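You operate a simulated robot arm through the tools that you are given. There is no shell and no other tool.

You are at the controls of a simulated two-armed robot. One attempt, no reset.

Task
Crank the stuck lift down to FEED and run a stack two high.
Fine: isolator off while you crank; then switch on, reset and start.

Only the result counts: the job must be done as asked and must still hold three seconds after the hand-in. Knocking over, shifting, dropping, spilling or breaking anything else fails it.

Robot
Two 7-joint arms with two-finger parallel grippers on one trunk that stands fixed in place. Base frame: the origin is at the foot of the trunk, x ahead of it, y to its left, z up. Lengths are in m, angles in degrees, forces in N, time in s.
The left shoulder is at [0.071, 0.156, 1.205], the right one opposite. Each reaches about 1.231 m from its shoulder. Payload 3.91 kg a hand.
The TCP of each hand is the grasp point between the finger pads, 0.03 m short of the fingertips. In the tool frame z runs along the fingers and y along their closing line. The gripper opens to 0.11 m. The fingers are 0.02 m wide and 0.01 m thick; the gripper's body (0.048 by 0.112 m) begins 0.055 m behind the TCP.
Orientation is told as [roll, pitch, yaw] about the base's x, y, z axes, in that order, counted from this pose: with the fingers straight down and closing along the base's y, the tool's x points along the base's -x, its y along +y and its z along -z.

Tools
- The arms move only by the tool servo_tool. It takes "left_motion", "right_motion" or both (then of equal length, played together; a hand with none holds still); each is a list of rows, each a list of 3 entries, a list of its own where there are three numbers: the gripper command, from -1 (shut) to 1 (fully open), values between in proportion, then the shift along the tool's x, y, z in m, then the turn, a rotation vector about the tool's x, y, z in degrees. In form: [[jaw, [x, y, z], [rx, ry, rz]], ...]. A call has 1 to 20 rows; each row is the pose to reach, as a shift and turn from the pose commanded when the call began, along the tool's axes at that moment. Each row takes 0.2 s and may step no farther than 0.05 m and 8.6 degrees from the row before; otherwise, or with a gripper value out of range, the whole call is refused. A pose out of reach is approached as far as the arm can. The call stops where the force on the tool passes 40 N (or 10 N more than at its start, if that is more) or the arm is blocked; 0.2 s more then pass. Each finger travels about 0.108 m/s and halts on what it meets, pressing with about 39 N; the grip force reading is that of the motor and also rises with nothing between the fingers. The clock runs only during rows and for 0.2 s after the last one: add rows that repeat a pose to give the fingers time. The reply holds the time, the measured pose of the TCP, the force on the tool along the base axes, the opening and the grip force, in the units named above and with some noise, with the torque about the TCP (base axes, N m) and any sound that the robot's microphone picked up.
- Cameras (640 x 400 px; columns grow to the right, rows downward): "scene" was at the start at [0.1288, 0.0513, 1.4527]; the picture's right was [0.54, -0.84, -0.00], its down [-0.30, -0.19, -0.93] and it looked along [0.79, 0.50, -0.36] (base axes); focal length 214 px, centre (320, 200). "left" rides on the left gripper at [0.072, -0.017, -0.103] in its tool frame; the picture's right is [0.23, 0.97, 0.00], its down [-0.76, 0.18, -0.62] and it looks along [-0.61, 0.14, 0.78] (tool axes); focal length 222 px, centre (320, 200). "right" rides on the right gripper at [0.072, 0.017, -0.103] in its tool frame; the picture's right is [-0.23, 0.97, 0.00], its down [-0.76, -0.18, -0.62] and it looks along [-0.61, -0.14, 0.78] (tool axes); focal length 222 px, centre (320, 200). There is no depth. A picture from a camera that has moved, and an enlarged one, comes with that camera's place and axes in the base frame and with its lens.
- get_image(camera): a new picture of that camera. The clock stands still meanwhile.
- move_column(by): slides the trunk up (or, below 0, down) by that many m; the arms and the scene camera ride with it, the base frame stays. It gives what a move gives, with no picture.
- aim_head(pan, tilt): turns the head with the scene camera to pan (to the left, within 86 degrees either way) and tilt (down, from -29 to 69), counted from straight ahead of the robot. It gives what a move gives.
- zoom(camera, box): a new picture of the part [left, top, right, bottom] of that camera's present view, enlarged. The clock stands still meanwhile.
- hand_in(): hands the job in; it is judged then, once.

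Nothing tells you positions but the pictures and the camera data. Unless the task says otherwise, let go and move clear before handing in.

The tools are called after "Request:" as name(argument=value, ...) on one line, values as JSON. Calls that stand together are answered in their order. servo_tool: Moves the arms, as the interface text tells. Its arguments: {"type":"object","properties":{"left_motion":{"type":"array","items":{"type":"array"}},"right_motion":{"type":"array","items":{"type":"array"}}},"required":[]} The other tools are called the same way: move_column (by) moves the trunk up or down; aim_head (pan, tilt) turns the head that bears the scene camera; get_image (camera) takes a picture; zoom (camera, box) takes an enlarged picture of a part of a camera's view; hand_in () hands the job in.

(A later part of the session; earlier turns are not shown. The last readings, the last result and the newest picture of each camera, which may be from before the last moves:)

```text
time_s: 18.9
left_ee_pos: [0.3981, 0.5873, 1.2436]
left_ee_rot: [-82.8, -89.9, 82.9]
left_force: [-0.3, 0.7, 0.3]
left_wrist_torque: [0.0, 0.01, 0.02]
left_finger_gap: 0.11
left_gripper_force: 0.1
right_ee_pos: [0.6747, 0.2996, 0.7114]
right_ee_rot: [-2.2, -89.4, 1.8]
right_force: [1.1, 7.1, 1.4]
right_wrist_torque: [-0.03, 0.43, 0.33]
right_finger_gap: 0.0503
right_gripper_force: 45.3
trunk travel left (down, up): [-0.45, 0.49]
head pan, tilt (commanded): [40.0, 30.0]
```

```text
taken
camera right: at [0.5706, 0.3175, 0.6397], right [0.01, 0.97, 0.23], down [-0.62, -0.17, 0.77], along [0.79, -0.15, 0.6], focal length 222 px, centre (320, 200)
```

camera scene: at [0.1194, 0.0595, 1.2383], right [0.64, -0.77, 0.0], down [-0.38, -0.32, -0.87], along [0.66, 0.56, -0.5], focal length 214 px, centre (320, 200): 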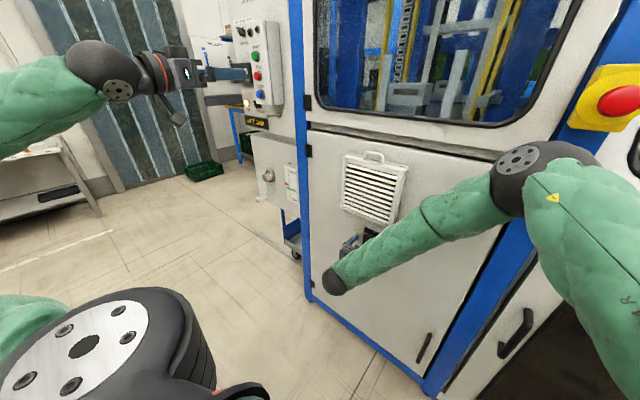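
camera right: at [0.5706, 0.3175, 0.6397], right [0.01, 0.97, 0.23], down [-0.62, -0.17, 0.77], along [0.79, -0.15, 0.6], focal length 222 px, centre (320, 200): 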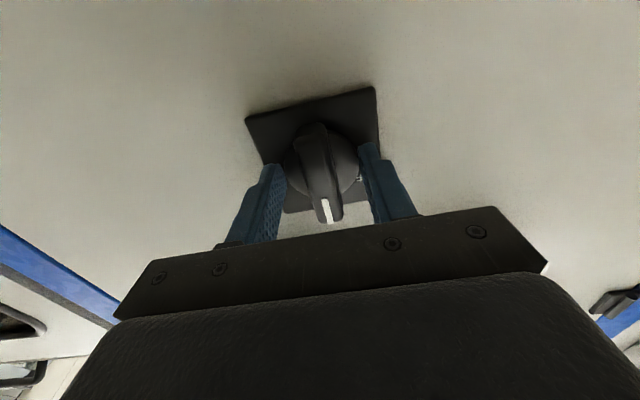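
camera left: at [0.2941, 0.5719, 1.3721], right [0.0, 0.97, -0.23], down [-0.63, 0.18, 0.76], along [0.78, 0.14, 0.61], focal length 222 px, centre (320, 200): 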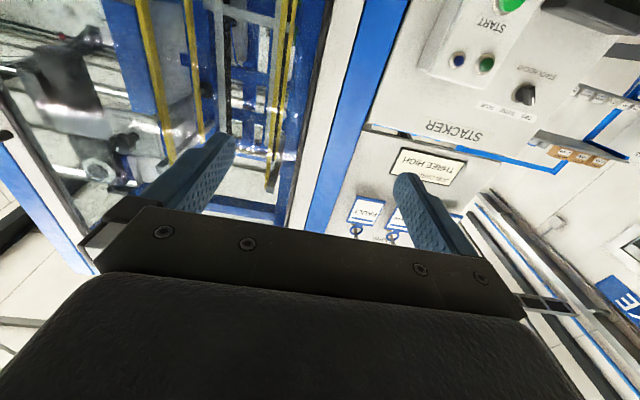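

The fingers closed on the 50 mm round collar rather than the bar. I'll open, back off about 7 mm and close on the bar itself.

Request:
servo_tool(right_motion=[[0.1, [0, 0, 0], [0, 0, 0]], [0.1, [0, 0, -0.003], [0, 0, 0]], [0.1, [0, 0, -0.008], [0, 0, 0]], [-0.4, [0, 0, -0.008], [0, 0, 0]], [-1, [0, 0, -0.008], [0, 0, 0]], [-1, [0, 0, -0.008], [0, 0, 0]]])

Request:
get_image(camera="right")

```text
time_s: 20.3
left_ee_pos: [0.3975, 0.5888, 1.2443]
left_ee_rot: [-83.8, -89.8, 83.8]
left_force: [-0.6, -0.8, 0.0]
left_wrist_torque: [0.03, 0.01, -0.04]
left_finger_gap: 0.1102
left_gripper_force: 0.0
right_ee_pos: [0.668, 0.2998, 0.7112]
right_ee_rot: [-2.1, -89.4, 1.7]
right_force: [-0.3, 0.8, 1.0]
right_wrist_torque: [-0.01, -0.24, 0.48]
right_finger_gap: 0.0188
right_gripper_force: 45.4
trunk travel left (down, up): [-0.45, 0.49]
head pan, tilt (commanded): [40.0, 30.0]
```

```text
taken
camera right: at [0.5626, 0.3175, 0.6393], right [0.01, 0.97, 0.23], down [-0.62, -0.17, 0.77], along [0.79, -0.15, 0.6], focal length 222 px, centre (320, 200)
```

right: 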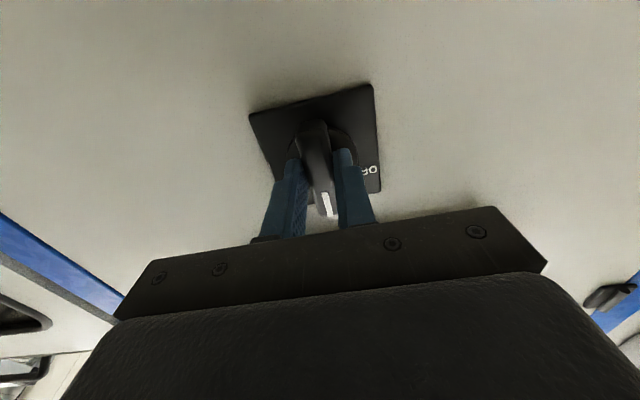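

The bar is gripped at 18.8 mm. I'll rotate it toward OFF (up toward +y), a negative turn about the tool z, in stages.

Request:
servo_tool(right_motion=[[-1, [0, 0, 0], [0, 0, -7]], [-1, [0, 0, 0], [0, 0, -14]], [-1, [0, 0, 0], [0, 0, -21]], [-1, [0, 0, 0], [0, 0, -28]], [-1, [0, 0, 0], [0, 0, -35]], [-1, [0, 0, 0], [0, 0, -42]]])

Request:
get_image(camera="right")

```text
time_s: 21.7
left_ee_pos: [0.3974, 0.5854, 1.2445]
left_ee_rot: [163.5, -90.0, -163.7]
left_force: [-1.1, 0.6, -0.3]
left_wrist_torque: [0.0, -0.01, 0.0]
left_finger_gap: 0.1101
left_gripper_force: 0.0
right_ee_pos: [0.6668, 0.2961, 0.7126]
right_ee_rot: [-89.2, -47.9, 88.8]
right_force: [-13.7, -30.3, 5.0]
right_wrist_torque: [0.09, 0.43, -1.11]
right_finger_gap: 0.0187
right_gripper_force: 44.3
trunk travel left (down, up): [-0.45, 0.49]
head pan, tilt (commanded): [40.0, 30.0]
```

```text
taken
camera right: at [0.5626, 0.2618, 0.6477], right [0.0, 0.88, -0.48], down [-0.61, 0.38, 0.69], along [0.79, 0.29, 0.54], focal length 222 px, centre (320, 200)
```

right: 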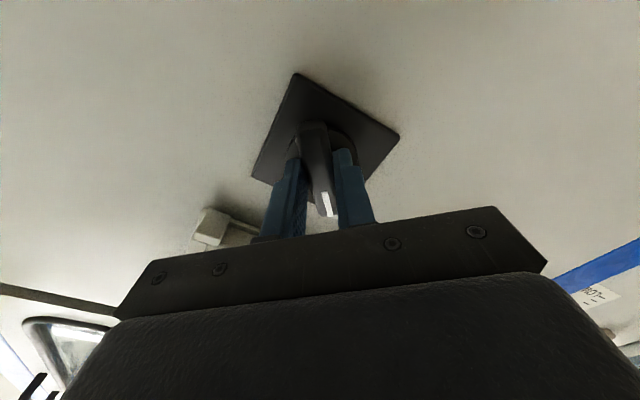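

The bar is turning with the hand. The side force suggests the axis is about 5 mm above my TCP, so I'll relieve that offset and go on to about 60°.

Request:
servo_tool(right_motion=[[-1, [0.0013, -0.0035, 0], [0, 0, 0]], [-1, [0.0012, -0.004, 0], [0, 0, -6]], [-1, [0.0011, -0.0045, 0], [0, 0, -12]], [-1, [0.0011, -0.005, 0], [0, 0, -18]], [-1, [0.0011, -0.005, 0], [0, 0, -18]]])

Request:
get_image(camera="right")

Request:
zoom(camera="scene", box=[225, 10, 305, 170])

```text
time_s: 22.9
left_ee_pos: [0.3986, 0.5893, 1.2443]
left_ee_rot: [-73.2, -89.9, 73.2]
left_force: [-0.6, -0.5, 0.1]
left_wrist_torque: [-0.01, -0.01, -0.05]
left_finger_gap: 0.1099
left_gripper_force: 0.1
right_ee_pos: [0.6674, 0.2959, 0.7138]
right_ee_rot: [-89.3, -29.9, 89.3]
right_force: [-4.0, 0.0, -9.4]
right_wrist_torque: [-0.08, 0.02, -0.65]
right_finger_gap: 0.0192
right_gripper_force: 44.8
trunk travel left (down, up): [-0.45, 0.49]
head pan, tilt (commanded): [40.0, 30.0]
```

```text
taken
camera right: at [0.5626, 0.242, 0.6635], right [0.0, 0.68, -0.73], down [-0.61, 0.58, 0.54], along [0.79, 0.45, 0.42], focal length 222 px, centre (320, 200)
```

right: 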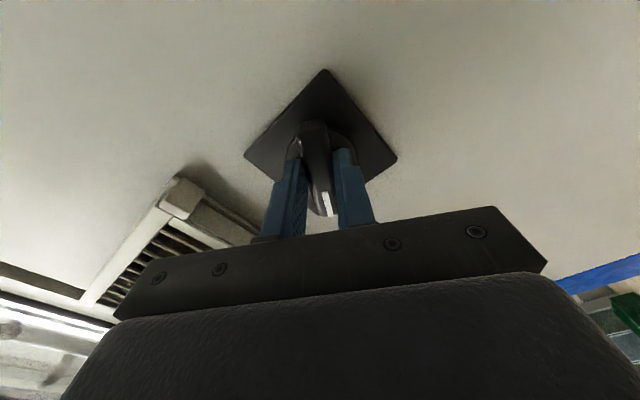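

```text
2.50 times, centred on (265, 90) of scene
camera zoom: at [0.1197, 0.0599, 1.2382], right [0.64, -0.77, 0.0], down [-0.38, -0.32, -0.87], along [0.66, 0.56, -0.5], focal length 536 px, centre (458, 475)
```

zoom: 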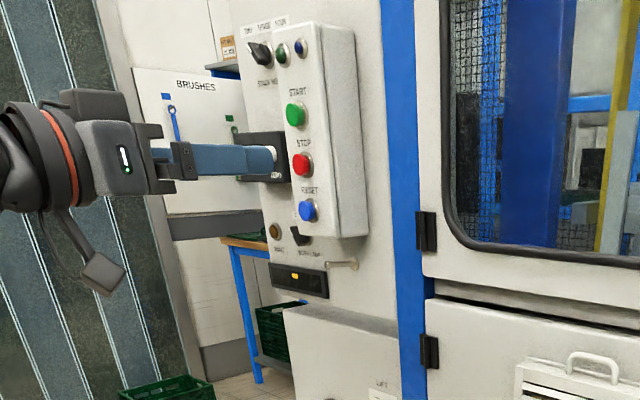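

The WAIT lamp has gone dark and the message display has changed. I'll read the display to check for OFF.

Request:
zoom(camera="scene", box=[235, 90, 285, 140])

Request:
zoom(camera="right", box=[230, 60, 420, 240])

Request:
zoom(camera="scene", box=[240, 140, 320, 230])

```text
8.00 times, centred on (260, 115) of scene
camera zoom: at [0.1197, 0.0599, 1.2382], right [0.64, -0.77, 0.0], down [-0.38, -0.32, -0.87], along [0.66, 0.56, -0.5], focal length 1716 px, centre (800, 880)
```

zoom: 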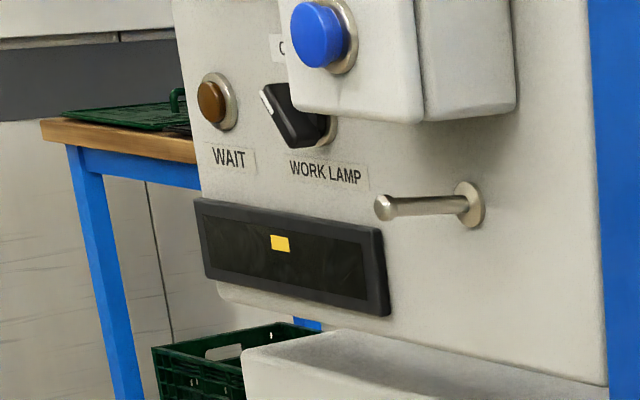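

```text
2.22 times, centred on (325, 150) of right
camera zoom: at [0.5626, 0.242, 0.6635], right [0.0, 0.68, -0.73], down [-0.61, 0.58, 0.54], along [0.79, 0.45, 0.42], focal length 494 px, centre (309, 311)
```

zoom: 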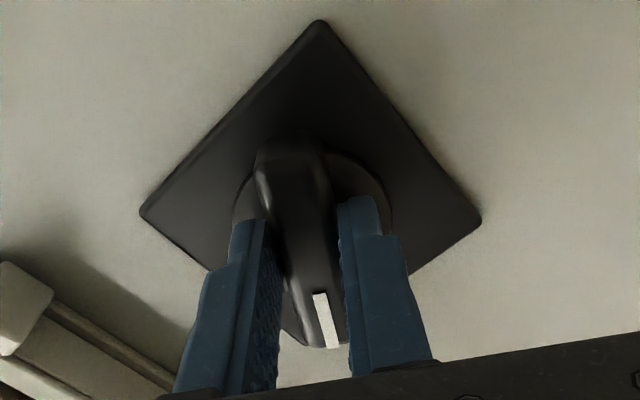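

```text
4.44 times, centred on (280, 185) of scene
camera zoom: at [0.1197, 0.0599, 1.2382], right [0.64, -0.77, 0.0], down [-0.38, -0.32, -0.87], along [0.66, 0.56, -0.5], focal length 953 px, centre (498, 267)
```

zoom: 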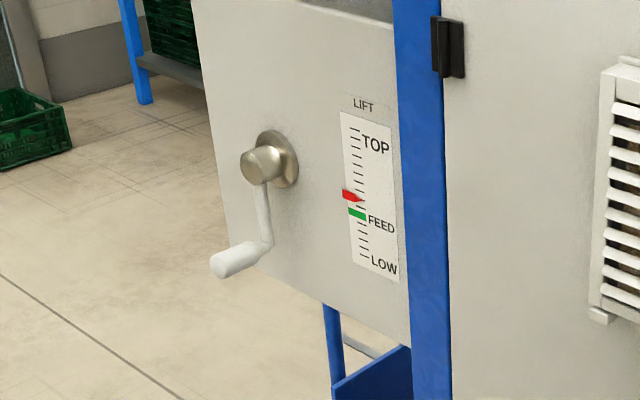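

The panel is dark except for a small block on the display. I'll release the handle, back off along its axis and check where it rests.

Request:
servo_tool(right_motion=[[-0.4, [0, 0, 0], [0, 0, 0]], [0.2, [0, 0, 0], [0, 0, 0]], [0.2, [0, 0, -0.02], [0, 0, 0]], [0.2, [0, 0, -0.045], [0, 0, 0]], [0.2, [0, 0, -0.07], [0, 0, 0]], [0.2, [0, 0, -0.07], [0, 0, 0]]])

Request:
get_image(camera="right")

Request:
get_image(camera="scene")

Request:
zoom(camera="scene", box=[235, 90, 285, 140])

```text
time_s: 24.3
left_ee_pos: [0.3989, 0.5878, 1.2429]
left_ee_rot: [-80.4, -90.0, 80.4]
left_force: [-0.7, 0.5, 0.1]
left_wrist_torque: [0.0, -0.01, -0.01]
left_finger_gap: 0.1098
left_gripper_force: 0.0
right_ee_pos: [0.5986, 0.2921, 0.7142]
right_ee_rot: [-89.3, -30.0, 89.3]
right_force: [0.1, -0.1, -0.3]
right_wrist_torque: [0.0, -0.01, 0.03]
right_finger_gap: 0.0659
right_gripper_force: 0.1
trunk travel left (down, up): [-0.45, 0.49]
head pan, tilt (commanded): [40.0, 30.0]
```

```text
taken
camera right: at [0.4934, 0.2395, 0.6644], right [0.0, 0.68, -0.73], down [-0.61, 0.58, 0.54], along [0.79, 0.45, 0.42], focal length 222 px, centre (320, 200)
```

right: 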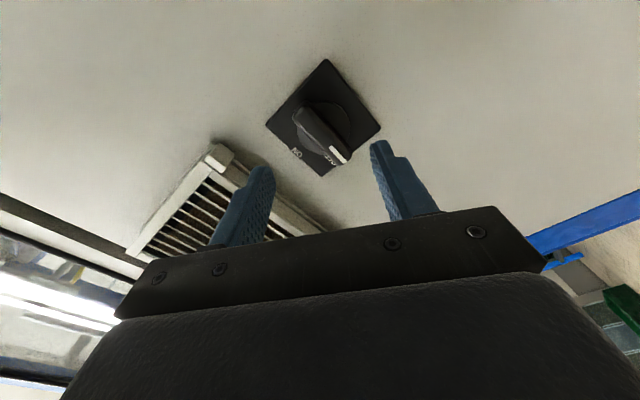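

```text
taken
camera scene: at [0.1195, 0.0595, 1.2383], right [0.64, -0.77, 0.0], down [-0.38, -0.32, -0.87], along [0.66, 0.56, -0.5], focal length 214 px, centre (320, 200)
```

scene: 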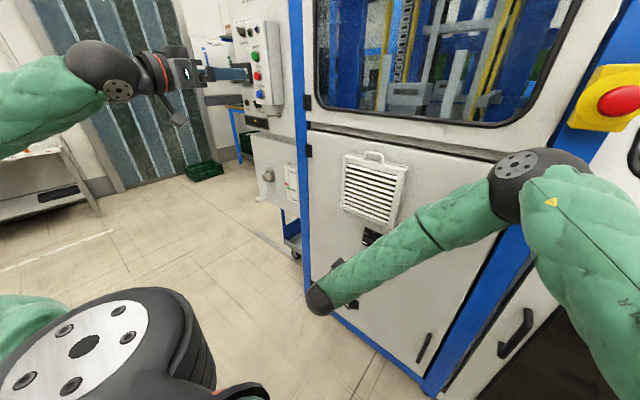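

```text
8.00 times, centred on (260, 115) of scene
camera zoom: at [0.1195, 0.0595, 1.2383], right [0.64, -0.77, 0.0], down [-0.38, -0.32, -0.87], along [0.66, 0.56, -0.5], focal length 1716 px, centre (800, 880)
```

zoom: 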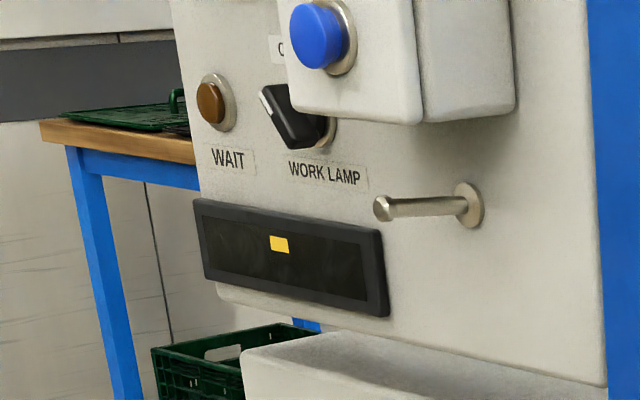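

Request:
zoom(camera="right", box=[250, 50, 400, 180])

Request:
zoom(camera="scene", box=[225, 10, 285, 70])

```text
3.08 times, centred on (325, 115) of right
camera zoom: at [0.4934, 0.2395, 0.6644], right [0.0, 0.68, -0.73], down [-0.61, 0.58, 0.54], along [0.79, 0.45, 0.42], focal length 684 px, centre (305, 462)
```

zoom: 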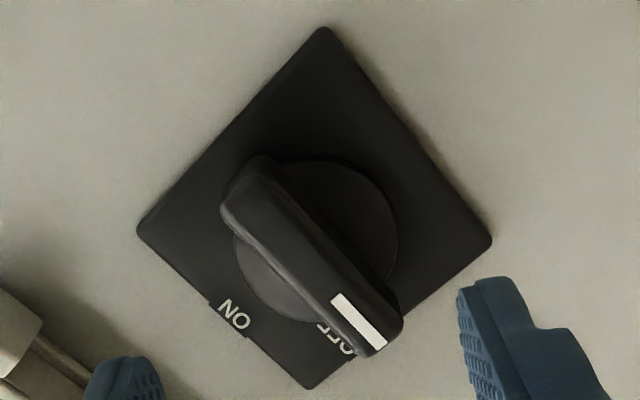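

```text
6.67 times, centred on (255, 40) of scene
camera zoom: at [0.1195, 0.0595, 1.2383], right [0.64, -0.77, 0.0], down [-0.38, -0.32, -0.87], along [0.66, 0.56, -0.5], focal length 1430 px, centre (753, 1267)
```

zoom: 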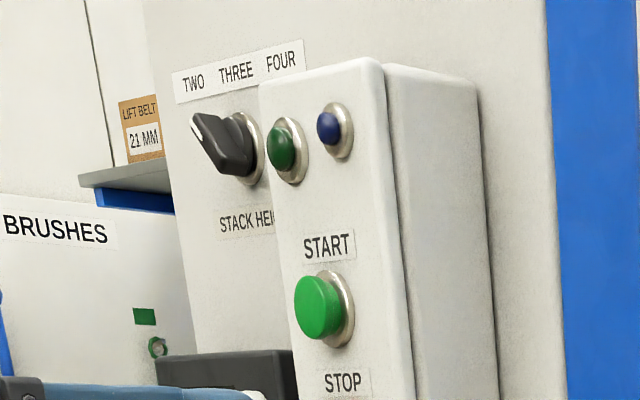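

The isolator has snapped fully to OFF and the panel is dark. The selector appears to point at TWO already, which I'll verify later. Next I'll bring the left hand down to a standoff in front of the crank handle at about [0.657, 0.902, 0.696].

Request:
servo_tool(left_motion=[[1, [0.036, 0.02, 0.006], [0, 0, 0]], [1, [0.072, 0.04, 0.012], [0, 0, 0]], [1, [0.108, 0.06, 0.018], [0, 0, 0]], [1, [0.144, 0.08, 0.024], [0, 0, 0]], [1, [0.18, 0.1, 0.03], [0, 0, 0]], [1, [0.216, 0.12, 0.036], [0, 0, 0]], [1, [0.252, 0.14, 0.042], [0, 0, 0]]])

Request:
get_image(camera="scene")

Request:
get_image(camera="left")

```text
time_s: 25.9
left_ee_pos: [0.4382, 0.7286, 0.9898]
left_ee_rot: [-80.8, -89.8, 80.8]
left_force: [0.0, -1.3, -0.6]
left_wrist_torque: [0.0, 0.02, -0.02]
left_finger_gap: 0.1101
left_gripper_force: 0.0
right_ee_pos: [0.5985, 0.2934, 0.7128]
right_ee_rot: [-89.3, -29.9, 89.2]
right_force: [0.1, 0.4, -0.3]
right_wrist_torque: [0.01, 0.0, 0.01]
right_finger_gap: 0.0661
right_gripper_force: 0.0
trunk travel left (down, up): [-0.45, 0.49]
head pan, tilt (commanded): [40.0, 30.0]
```

```text
taken
camera scene: at [0.1195, 0.0602, 1.2383], right [0.64, -0.77, 0.0], down [-0.38, -0.32, -0.87], along [0.66, 0.56, -0.5], focal length 214 px, centre (320, 200)
```

scene: 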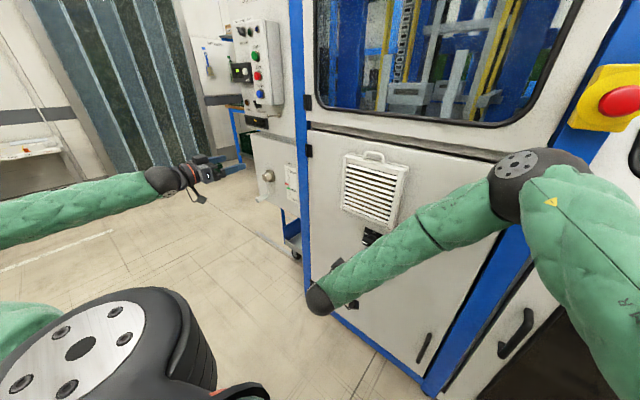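

```text
taken
camera left: at [0.3355, 0.7124, 0.9178], right [0.0, 0.97, -0.23], down [-0.62, 0.18, 0.76], along [0.78, 0.14, 0.61], focal length 222 px, centre (320, 200)
```

left: 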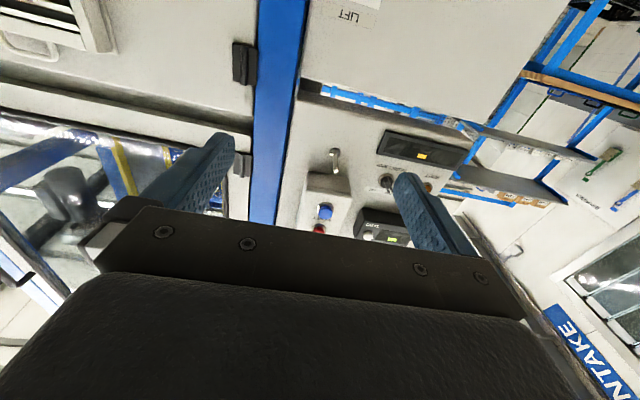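

Good progress with no reach problems. Continuing the left hand down to the crank standoff.

Request:
servo_tool(left_motion=[[1, [0.0364, 0.0215, 0.009], [0, 0, 0]], [1, [0.0728, 0.043, 0.018], [0, 0, 0]], [1, [0.109, 0.0645, 0.026], [0, 0, 0]], [1, [0.1456, 0.086, 0.035], [0, 0, 0]], [1, [0.182, 0.1075, 0.044], [0, 0, 0]], [1, [0.218, 0.129, 0.053], [0, 0, 0]], [1, [0.2548, 0.1505, 0.061], [0, 0, 0]], [1, [0.291, 0.172, 0.07], [0, 0, 0]]])

Request:
get_image(camera="scene")

Request:
get_image(camera="left")

```text
time_s: 27.7
left_ee_pos: [0.5082, 0.9, 0.6993]
left_ee_rot: [-44.0, -89.9, 44.0]
left_force: [0.2, -0.4, 0.0]
left_wrist_torque: [0.0, 0.0, 0.02]
left_finger_gap: 0.1102
left_gripper_force: 0.1
right_ee_pos: [0.5978, 0.2942, 0.7131]
right_ee_rot: [-89.2, -29.8, 89.3]
right_force: [0.3, 0.8, 0.0]
right_wrist_torque: [0.01, -0.01, -0.01]
right_finger_gap: 0.0657
right_gripper_force: 0.0
trunk travel left (down, up): [-0.45, 0.49]
head pan, tilt (commanded): [40.0, 30.0]
```

```text
taken
camera scene: at [0.1203, 0.0603, 1.2381], right [0.64, -0.77, 0.0], down [-0.38, -0.32, -0.87], along [0.66, 0.56, -0.5], focal length 214 px, centre (320, 200)
```

scene: 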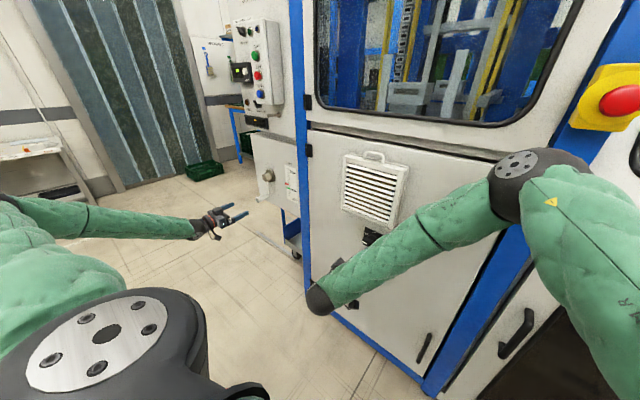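

```text
taken
camera left: at [0.4057, 0.8833, 0.6274], right [0.0, 0.97, -0.23], down [-0.62, 0.18, 0.76], along [0.78, 0.14, 0.61], focal length 222 px, centre (320, 200)
```

left: 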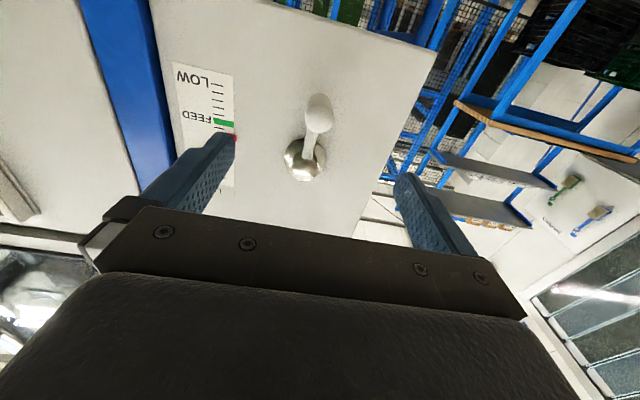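

The left camera now sees the crank handle and hub in front of the fingers. I'll zoom for an accurate alignment and a reading of the LIFT scale.

Request:
zoom(camera="left", box=[260, 80, 380, 200])

Request:
zoom(camera="left", box=[150, 50, 270, 200])

Request:
zoom(camera="scene", box=[250, 140, 320, 220])

```text
3.33 times, centred on (320, 140) of left
camera zoom: at [0.4057, 0.8833, 0.6274], right [0.0, 0.97, -0.23], down [-0.62, 0.18, 0.76], along [0.78, 0.14, 0.61], focal length 740 px, centre (320, 400)
```

zoom: 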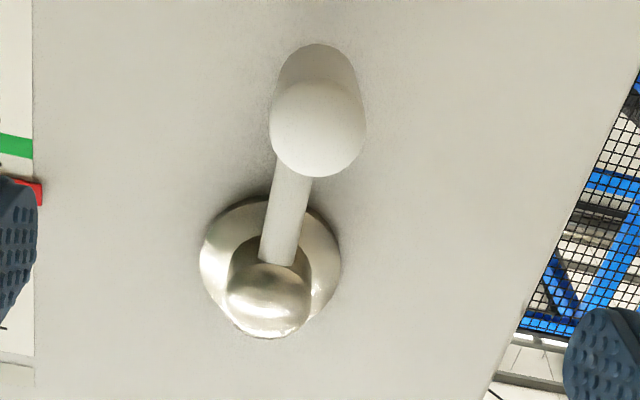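

```text
2.67 times, centred on (210, 125) of left
camera zoom: at [0.4057, 0.8833, 0.6274], right [0.0, 0.97, -0.23], down [-0.62, 0.18, 0.76], along [0.78, 0.14, 0.61], focal length 592 px, centre (613, 400)
```

zoom: 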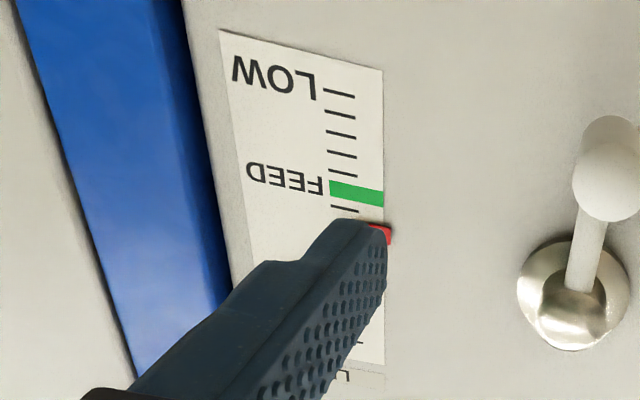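

```text
5.00 times, centred on (285, 180) of scene
camera zoom: at [0.1203, 0.0603, 1.2381], right [0.64, -0.77, 0.0], down [-0.38, -0.32, -0.87], along [0.66, 0.56, -0.5], focal length 1072 px, centre (495, 300)
```

zoom: 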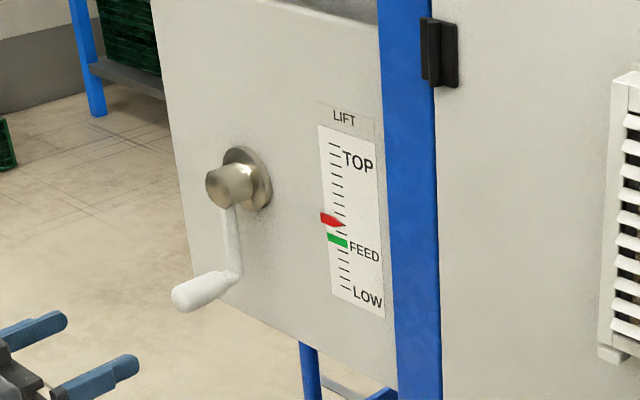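

The handle axis is at y≈0.900, z≈0.699 (28 mm diameter) and the hub centre at y≈0.901, z≈0.80, so the radius is about 0.10 m. I'll advance so the fingers straddle the handle.

Request:
servo_tool(left_motion=[[1, [0, 0, 0.035], [0, 0, 0]], [1, [0, 0, 0.07], [0, 0, 0]], [1, [0, 0, 0.105], [0, 0, 0]], [1, [0, 0, 0.125], [0, 0, 0]], [1, [0, 0, 0.138], [0, 0, 0]], [1, [0, 0, 0.138], [0, 0, 0]]])

Request:
get_image(camera="left")

Request:
zoom(camera="scene", box=[220, 140, 320, 230])

```text
time_s: 29.1
left_ee_pos: [0.6473, 0.8981, 0.7003]
left_ee_rot: [-86.3, -89.9, 86.3]
left_force: [-0.3, 0.4, 0.4]
left_wrist_torque: [0.0, 0.01, 0.02]
left_finger_gap: 0.1101
left_gripper_force: 0.0
right_ee_pos: [0.5984, 0.2941, 0.714]
right_ee_rot: [-89.3, -30.0, 89.3]
right_force: [0.3, 0.4, 0.5]
right_wrist_torque: [-0.01, -0.01, 0.0]
right_finger_gap: 0.0661
right_gripper_force: 0.1
trunk travel left (down, up): [-0.45, 0.49]
head pan, tilt (commanded): [40.0, 30.0]
```

```text
taken
camera left: at [0.5439, 0.8818, 0.6287], right [0.0, 0.97, -0.23], down [-0.62, 0.18, 0.76], along [0.78, 0.14, 0.61], focal length 222 px, centre (320, 200)
```

left: 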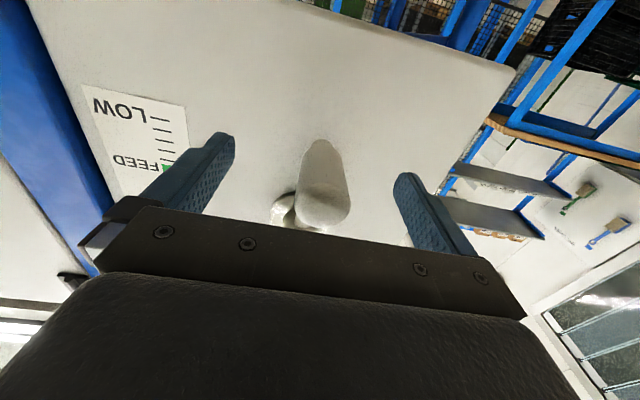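

```text
4.44 times, centred on (270, 185) of scene
camera zoom: at [0.1195, 0.0595, 1.2383], right [0.64, -0.77, 0.0], down [-0.38, -0.32, -0.87], along [0.66, 0.56, -0.5], focal length 953 px, centre (542, 267)
```

zoom: 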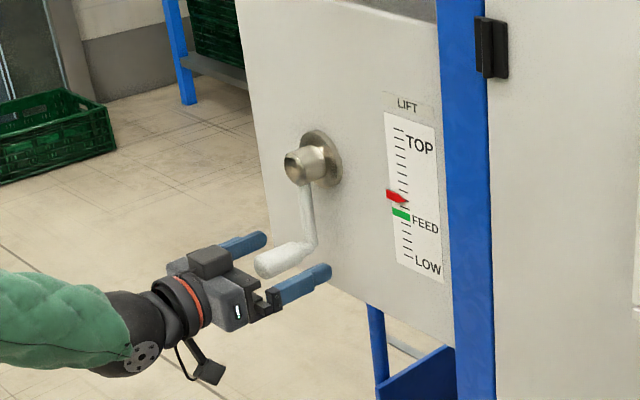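

The handle sits centred between the left fingers. Closing on it now.

Request:
servo_tool(left_motion=[[0.3, [0, 0, 0], [0, 0, 0]], [-0.3, [0, 0, 0], [0, 0, 0]], [-1, [0, 0, 0], [0, 0, 0]], [-1, [0, 0, 0], [0, 0, 0]], [-1, [0, 0, 0], [0, 0, 0]]])

Request:
get_image(camera="left")

Request:
zoom(camera="scene", box=[220, 140, 320, 230])

```text
time_s: 30.3
left_ee_pos: [0.6473, 0.8997, 0.7009]
left_ee_rot: [-83.6, -89.9, 83.7]
left_force: [2.7, 4.8, 0.0]
left_wrist_torque: [-0.35, 0.06, -0.03]
left_finger_gap: 0.0291
left_gripper_force: 44.4
right_ee_pos: [0.5985, 0.2933, 0.7139]
right_ee_rot: [-89.3, -30.1, 89.1]
right_force: [0.1, 0.1, 0.3]
right_wrist_torque: [-0.01, -0.02, 0.0]
right_finger_gap: 0.0659
right_gripper_force: 0.0
trunk travel left (down, up): [-0.45, 0.49]
head pan, tilt (commanded): [40.0, 30.0]
```

```text
taken
camera left: at [0.5438, 0.8822, 0.6285], right [0.0, 0.97, -0.23], down [-0.62, 0.18, 0.76], along [0.78, 0.14, 0.61], focal length 222 px, centre (320, 200)
```

left: 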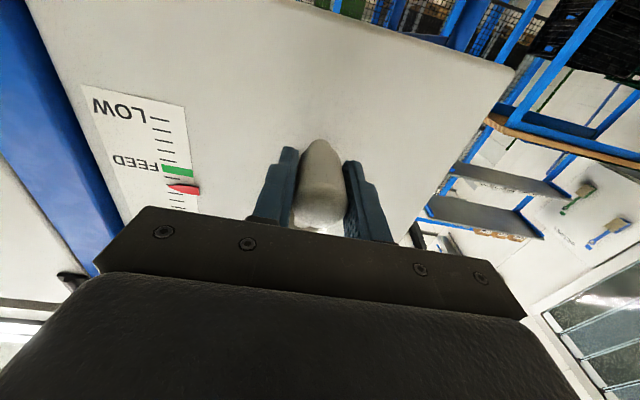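

```text
4.44 times, centred on (270, 185) of scene
camera zoom: at [0.1197, 0.0598, 1.2383], right [0.64, -0.77, 0.0], down [-0.38, -0.32, -0.87], along [0.66, 0.56, -0.5], focal length 953 px, centre (542, 267)
```

zoom: 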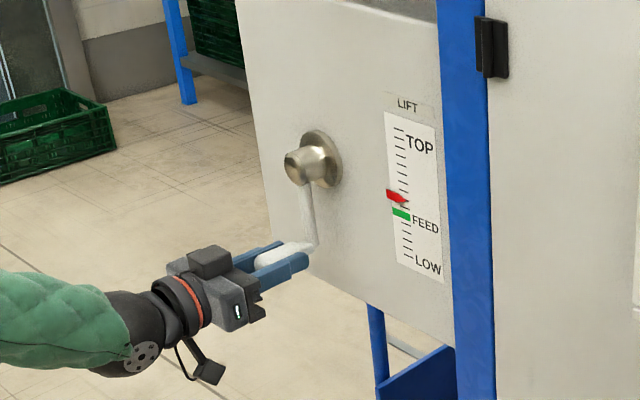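

The handle is gripped (29 mm gap). I'll try a short 30° arc toward +y, clockwise as the robot sees it, to check the forces and which way the pointer moves.

Request:
servo_tool(left_motion=[[-1, [-0.0015, 0.0174, 0], [0, 0, 0]], [-1, [-0.006, 0.0342, 0], [0, 0, 0]], [-1, [-0.0134, 0.05, 0], [0, 0, 0]], [-1, [-0.0134, 0.05, 0], [0, 0, 0]]])

Request:
zoom(camera="scene", box=[220, 140, 320, 230])

Request:
get_image(camera="left")

```text
time_s: 31.3
left_ee_pos: [0.6481, 0.9503, 0.7134]
left_ee_rot: [-75.3, -89.8, 75.4]
left_force: [-1.6, -12.8, -6.0]
left_wrist_torque: [0.71, 0.12, 0.15]
left_finger_gap: 0.029
left_gripper_force: 44.3
right_ee_pos: [0.5987, 0.2926, 0.7132]
right_ee_rot: [-89.3, -30.0, 89.2]
right_force: [0.0, 0.3, 0.1]
right_wrist_torque: [0.01, 0.03, 0.04]
right_finger_gap: 0.066
right_gripper_force: 0.0
trunk travel left (down, up): [-0.45, 0.49]
head pan, tilt (commanded): [40.0, 30.0]
```

```text
4.44 times, centred on (270, 185) of scene
camera zoom: at [0.1199, 0.0595, 1.2383], right [0.64, -0.77, 0.0], down [-0.38, -0.32, -0.87], along [0.66, 0.56, -0.5], focal length 953 px, centre (542, 267)
```

zoom: 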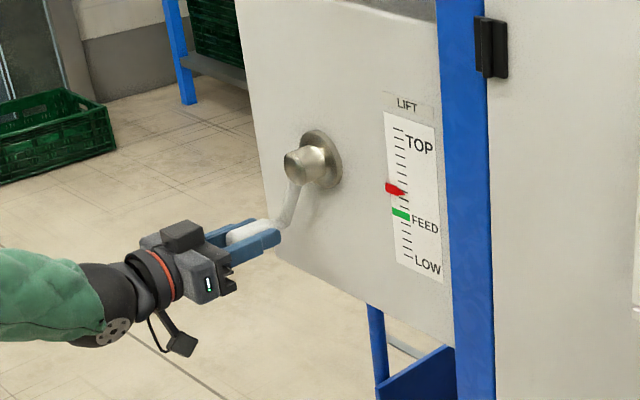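

```text
taken
camera left: at [0.5454, 0.9333, 0.6414], right [0.0, 0.97, -0.23], down [-0.62, 0.18, 0.76], along [0.78, 0.14, 0.61], focal length 222 px, centre (320, 200)
```

left: 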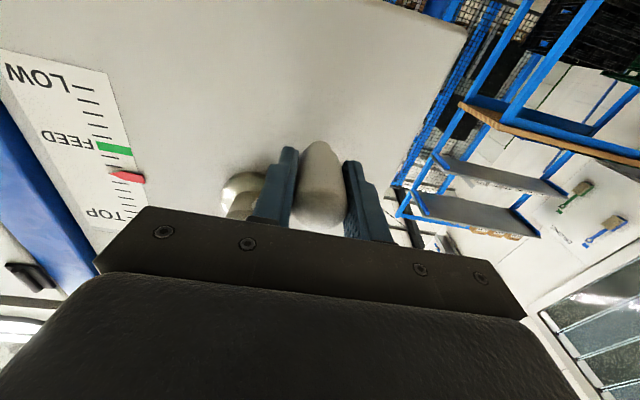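

The pointer moved up with that arc, so lowering needs the opposite direction (toward -y). I'll measure the pointer closely before reversing.

Request:
zoom(camera="scene", box=[295, 160, 325, 205])

Request:
servo_tool(left_motion=[[-1, [0.0074, -0.0158, 0], [0, 0, 0]], [-1, [0.0119, -0.0326, 0], [0, 0, 0]], [-1, [0.0134, -0.05, 0], [0, 0, 0]], [-1, [0.0134, -0.05, 0], [0, 0, 0]]])

Request:
zoom(camera="scene", box=[295, 160, 325, 205])

```text
8.89 times, centred on (310, 182) of scene
camera zoom: at [0.1199, 0.0595, 1.2383], right [0.64, -0.77, 0.0], down [-0.38, -0.32, -0.87], along [0.66, 0.56, -0.5], focal length 1906 px, centre (409, 356)
```

zoom: 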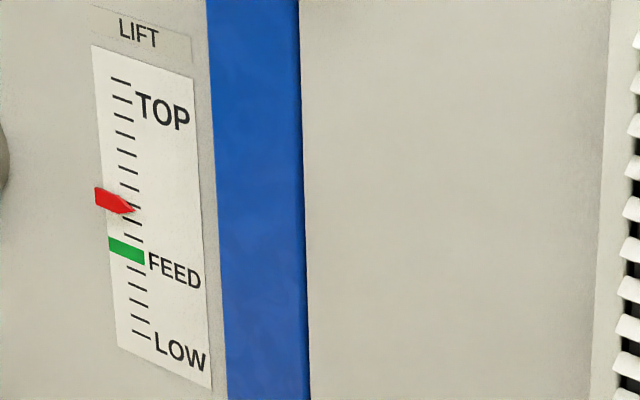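

```text
time_s: 32.3
left_ee_pos: [0.6475, 0.9008, 0.6964]
left_ee_rot: [-44.0, -89.8, 44.0]
left_force: [-4.6, 8.5, -10.7]
left_wrist_torque: [-0.47, 0.05, -0.07]
left_finger_gap: 0.0294
left_gripper_force: 44.9
right_ee_pos: [0.5981, 0.2954, 0.7122]
right_ee_rot: [-89.2, -29.9, 89.2]
right_force: [0.5, -0.7, -0.5]
right_wrist_torque: [0.04, -0.03, 0.02]
right_finger_gap: 0.0659
right_gripper_force: 0.0
trunk travel left (down, up): [-0.45, 0.49]
head pan, tilt (commanded): [40.0, 30.0]
```

```text
8.89 times, centred on (310, 182) of scene
camera zoom: at [0.1197, 0.061, 1.2381], right [0.64, -0.77, 0.0], down [-0.38, -0.32, -0.87], along [0.66, 0.56, -0.5], focal length 1906 px, centre (409, 356)
```

zoom: 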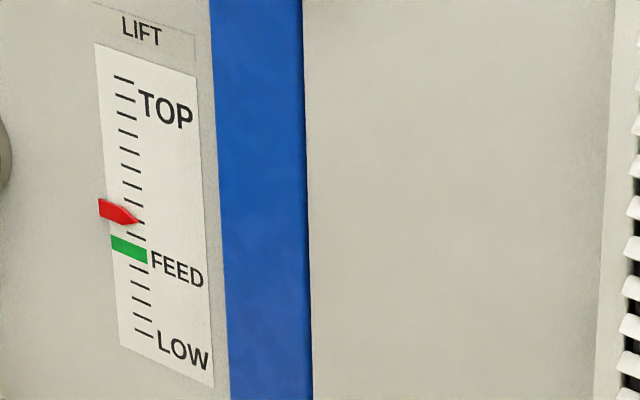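

At this position the pointer is about 1.75–2 ticks above the green FEED mark, and 30° moves it about 0.6 tick. I'll crank the other way (toward -y) by 60° and re-measure.

Request:
servo_tool(left_motion=[[-1, [0.0015, -0.0174, 0], [0, 0, 0]], [-1, [-0.003, -0.0342, 0], [0, 0, 0]], [-1, [-0.0104, -0.05, 0], [0, 0, 0]], [-1, [-0.0204, -0.0643, 0], [0, 0, 0]], [-1, [-0.0327, -0.0766, 0], [0, 0, 0]], [-1, [-0.047, -0.0866, 0], [0, 0, 0]], [-1, [-0.047, -0.0866, 0], [0, 0, 0]]])

Request:
zoom(camera="scene", box=[295, 160, 325, 205])

Request:
zoom(camera="scene", box=[220, 140, 320, 230])

Request:
get_image(camera="left")

```text
time_s: 33.9
left_ee_pos: [0.6494, 0.814, 0.7467]
left_ee_rot: [-101.1, -89.9, 101.0]
left_force: [-3.8, 12.9, -2.1]
left_wrist_torque: [-0.38, 0.19, -0.11]
left_finger_gap: 0.029
left_gripper_force: 44.5
right_ee_pos: [0.5976, 0.2949, 0.7142]
right_ee_rot: [-89.3, -29.9, 89.2]
right_force: [0.3, 0.7, 0.2]
right_wrist_torque: [0.02, 0.01, 0.0]
right_finger_gap: 0.066
right_gripper_force: 0.1
trunk travel left (down, up): [-0.45, 0.49]
head pan, tilt (commanded): [40.0, 30.0]
```

```text
8.89 times, centred on (310, 182) of scene
camera zoom: at [0.1195, 0.0605, 1.2384], right [0.64, -0.77, 0.0], down [-0.38, -0.32, -0.87], along [0.66, 0.56, -0.5], focal length 1906 px, centre (409, 356)
```

zoom: 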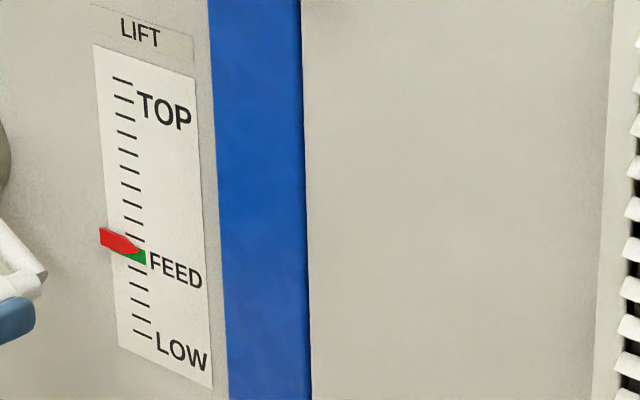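

```text
4.44 times, centred on (270, 185) of scene
camera zoom: at [0.1195, 0.0605, 1.2384], right [0.64, -0.77, 0.0], down [-0.38, -0.32, -0.87], along [0.66, 0.56, -0.5], focal length 953 px, centre (542, 267)
```

zoom: 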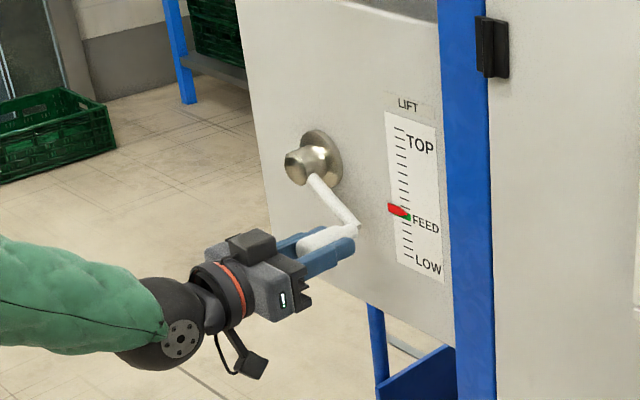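

```text
taken
camera left: at [0.5454, 0.7965, 0.6762], right [0.0, 0.97, -0.23], down [-0.62, 0.18, 0.76], along [0.78, 0.14, 0.61], focal length 222 px, centre (320, 200)
```

left: 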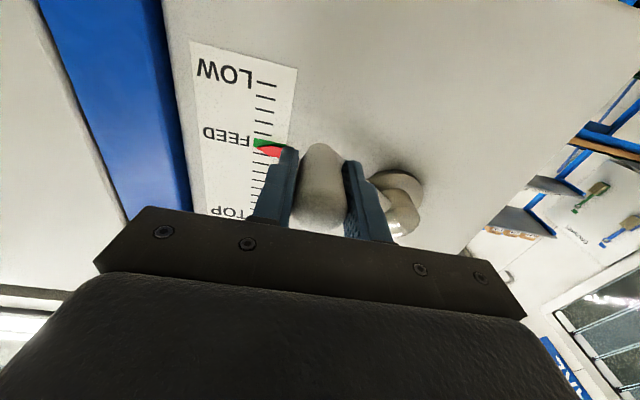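

The pointer tip is now nearly on the green mark. I'll check from the left camera, which looks from below, to cancel parallax.

Request:
zoom(camera="left", box=[225, 110, 315, 180])

Request:
zoom(camera="scene", box=[302, 178, 318, 194])

```text
5.71 times, centred on (270, 145) of left
camera zoom: at [0.5454, 0.7965, 0.6762], right [0.0, 0.97, -0.23], down [-0.62, 0.18, 0.76], along [0.78, 0.14, 0.61], focal length 1269 px, centre (606, 514)
```

zoom: 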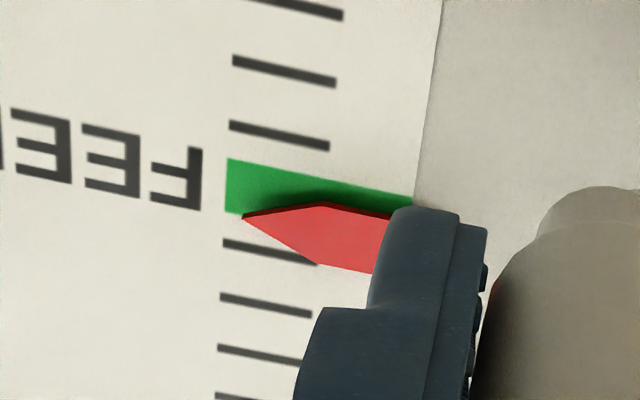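

```text
16.00 times, centred on (310, 186) of scene
camera zoom: at [0.1195, 0.0605, 1.2384], right [0.64, -0.77, 0.0], down [-0.38, -0.32, -0.87], along [0.66, 0.56, -0.5], focal length 3432 px, centre (480, 424)
```

zoom: 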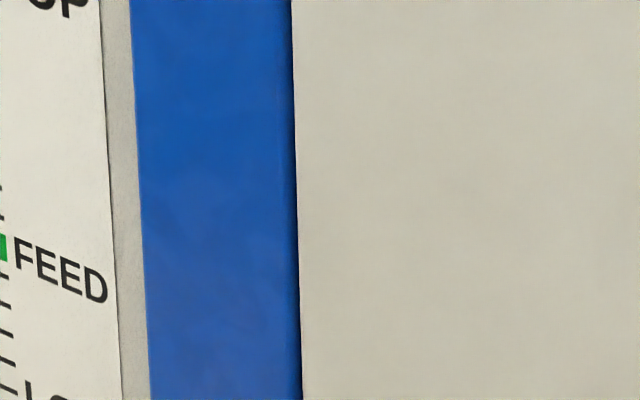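

Triangulating from both cameras puts the pointer tip about 3.7 mm above the FEED centre, which is about 12° more of crank. I'll add that and re-check.

Request:
servo_tool(left_motion=[[-1, [-0.01, -0.0036, 0], [0, 0, 0]], [-1, [-0.0201, -0.0068, 0], [0, 0, 0]], [-1, [-0.0201, -0.0068, 0], [0, 0, 0]]])

Request:
zoom(camera="scene", box=[295, 160, 325, 205])

Request:
zoom(camera="left", box=[225, 110, 315, 180])

```text
time_s: 34.7
left_ee_pos: [0.6492, 0.8071, 0.7653]
left_ee_rot: [-63.8, -89.7, 63.8]
left_force: [-6.9, -0.7, -13.5]
left_wrist_torque: [-0.44, 0.51, -0.06]
left_finger_gap: 0.0295
left_gripper_force: 44.7
right_ee_pos: [0.5983, 0.2941, 0.7139]
right_ee_rot: [-89.3, -29.9, 89.2]
right_force: [1.3, 0.1, 0.0]
right_wrist_torque: [-0.01, 0.0, 0.0]
right_finger_gap: 0.066
right_gripper_force: 0.1
trunk travel left (down, up): [-0.45, 0.49]
head pan, tilt (commanded): [40.0, 30.0]
```

```text
8.89 times, centred on (310, 182) of scene
camera zoom: at [0.12, 0.0604, 1.2382], right [0.64, -0.77, 0.0], down [-0.38, -0.32, -0.87], along [0.66, 0.56, -0.5], focal length 1906 px, centre (409, 356)
```

zoom: 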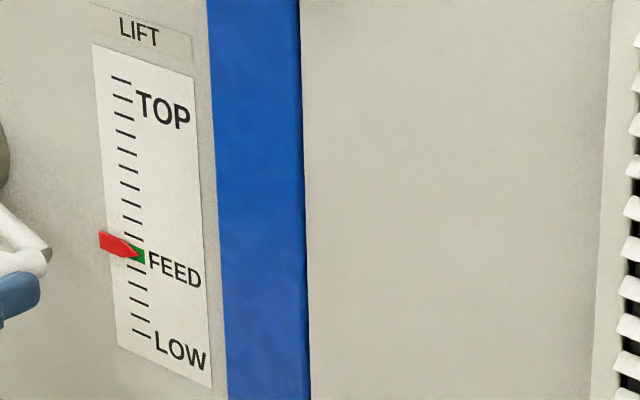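

```text
5.71 times, centred on (270, 145) of left
camera zoom: at [0.5453, 0.7894, 0.6939], right [0.0, 0.97, -0.23], down [-0.62, 0.18, 0.76], along [0.78, 0.14, 0.61], focal length 1269 px, centre (606, 514)
```

zoom: 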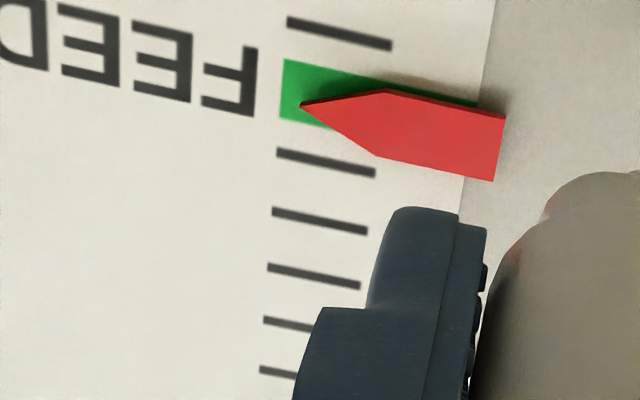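

The tip is within the green, about 1.3 mm above its centre. I'll add about 4.5° more to centre it.

Request:
servo_tool(left_motion=[[-1, [-0.0038, -0.0012, 0], [0, 0, 0]], [-1, [-0.0075, -0.002, 0], [0, 0, 0]], [-1, [-0.0075, -0.002, 0], [0, 0, 0]]])

Request:
zoom(camera="left", box=[225, 90, 315, 160])

Request:
zoom(camera="scene", box=[290, 172, 320, 196])

```text
time_s: 35.5
left_ee_pos: [0.6482, 0.8032, 0.7739]
left_ee_rot: [-76.4, -89.8, 76.5]
left_force: [-6.9, -10.4, -12.1]
left_wrist_torque: [-0.24, 0.62, 0.11]
left_finger_gap: 0.0293
left_gripper_force: 44.9
right_ee_pos: [0.5982, 0.2927, 0.7134]
right_ee_rot: [-89.2, -29.9, 89.3]
right_force: [0.7, -0.1, -0.1]
right_wrist_torque: [0.01, 0.02, 0.02]
right_finger_gap: 0.066
right_gripper_force: 0.0
trunk travel left (down, up): [-0.45, 0.49]
head pan, tilt (commanded): [40.0, 30.0]
```

```text
5.71 times, centred on (270, 125) of left
camera zoom: at [0.5454, 0.7869, 0.7031], right [0.0, 0.97, -0.23], down [-0.62, 0.18, 0.76], along [0.78, 0.14, 0.61], focal length 1269 px, centre (606, 629)
```

zoom: 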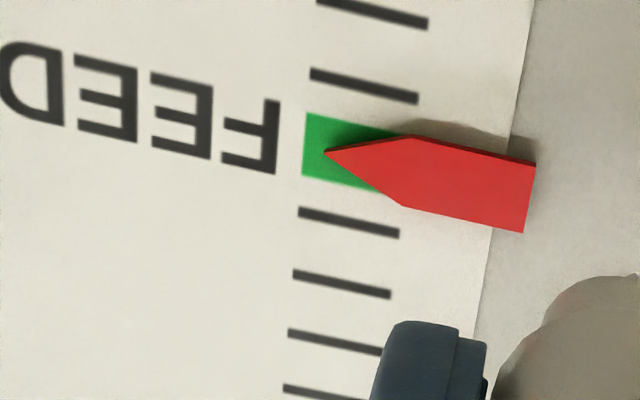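

```text
16.00 times, centred on (305, 184) of scene
camera zoom: at [0.1199, 0.0597, 1.2383], right [0.64, -0.77, 0.0], down [-0.38, -0.32, -0.87], along [0.66, 0.56, -0.5], focal length 3432 px, centre (560, 456)
```

zoom: 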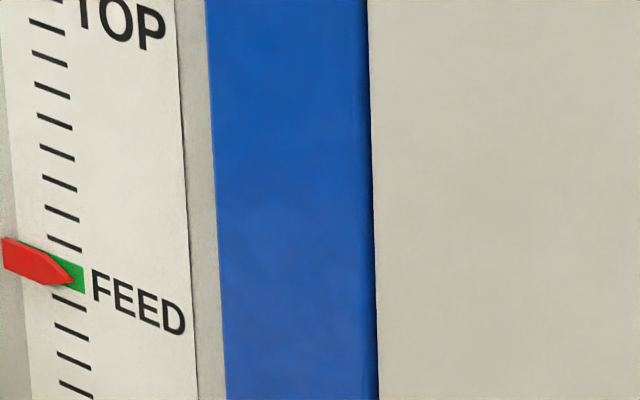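

The pointer is centred on FEED to within about 0.5 mm. I'll release the handle and withdraw the left hand straight back.

Request:
servo_tool(left_motion=[[-0.3, [0, 0, 0], [0, 0, 0]], [0.4, [0, 0, 0], [0, 0, 0]], [1, [0, 0, 0], [0, 0, 0]], [1, [0, 0, 0], [0, 0, 0]], [1, [0, 0, -0.04], [0, 0, 0]], [1, [0, 0, -0.08], [0, 0, 0]], [1, [0, 0, -0.12], [0, 0, 0]], [1, [0, 0, -0.16], [0, 0, 0]]])

Request:
zoom(camera="scene", box=[290, 172, 320, 196])

Request:
zoom(camera="scene", box=[220, 130, 320, 230])

Request:
get_image(camera="left")

```text
time_s: 37.3
left_ee_pos: [0.487, 0.8043, 0.7765]
left_ee_rot: [-120.9, -89.9, 120.9]
left_force: [0.0, 0.8, -0.3]
left_wrist_torque: [0.0, 0.0, -0.01]
left_finger_gap: 0.1098
left_gripper_force: 0.1
right_ee_pos: [0.5985, 0.2931, 0.7141]
right_ee_rot: [-89.4, -30.0, 89.2]
right_force: [-1.0, -0.2, 0.2]
right_wrist_torque: [-0.02, -0.01, 0.01]
right_finger_gap: 0.0662
right_gripper_force: 0.0
trunk travel left (down, up): [-0.45, 0.49]
head pan, tilt (commanded): [40.0, 30.0]
```

```text
16.00 times, centred on (305, 184) of scene
camera zoom: at [0.1192, 0.0591, 1.2384], right [0.64, -0.77, 0.0], down [-0.38, -0.32, -0.87], along [0.66, 0.56, -0.5], focal length 3432 px, centre (560, 456)
```

zoom: 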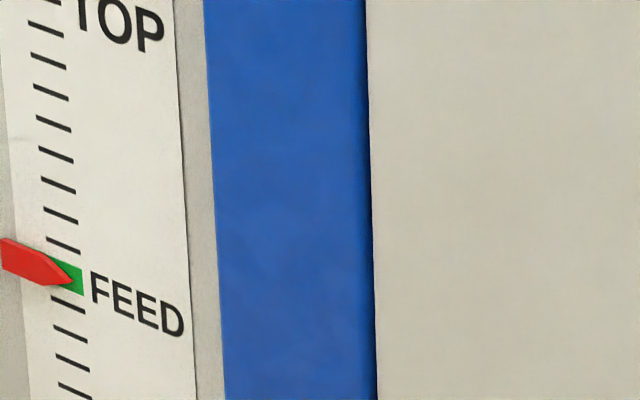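

```text
4.00 times, centred on (270, 180) of scene
camera zoom: at [0.1192, 0.0591, 1.2384], right [0.64, -0.77, 0.0], down [-0.38, -0.32, -0.87], along [0.66, 0.56, -0.5], focal length 858 px, centre (520, 280)
```

zoom: 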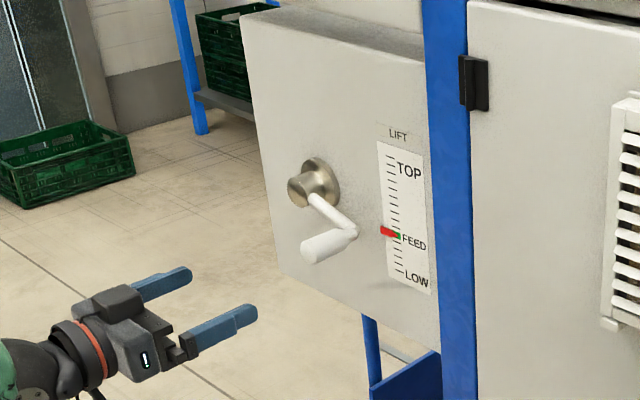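

```text
taken
camera left: at [0.3839, 0.7879, 0.7028], right [0.0, 0.97, -0.23], down [-0.62, 0.18, 0.76], along [0.78, 0.14, 0.61], focal length 222 px, centre (320, 200)
```

left: 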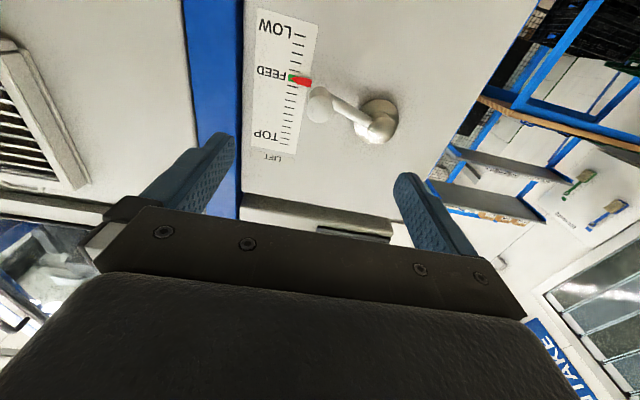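

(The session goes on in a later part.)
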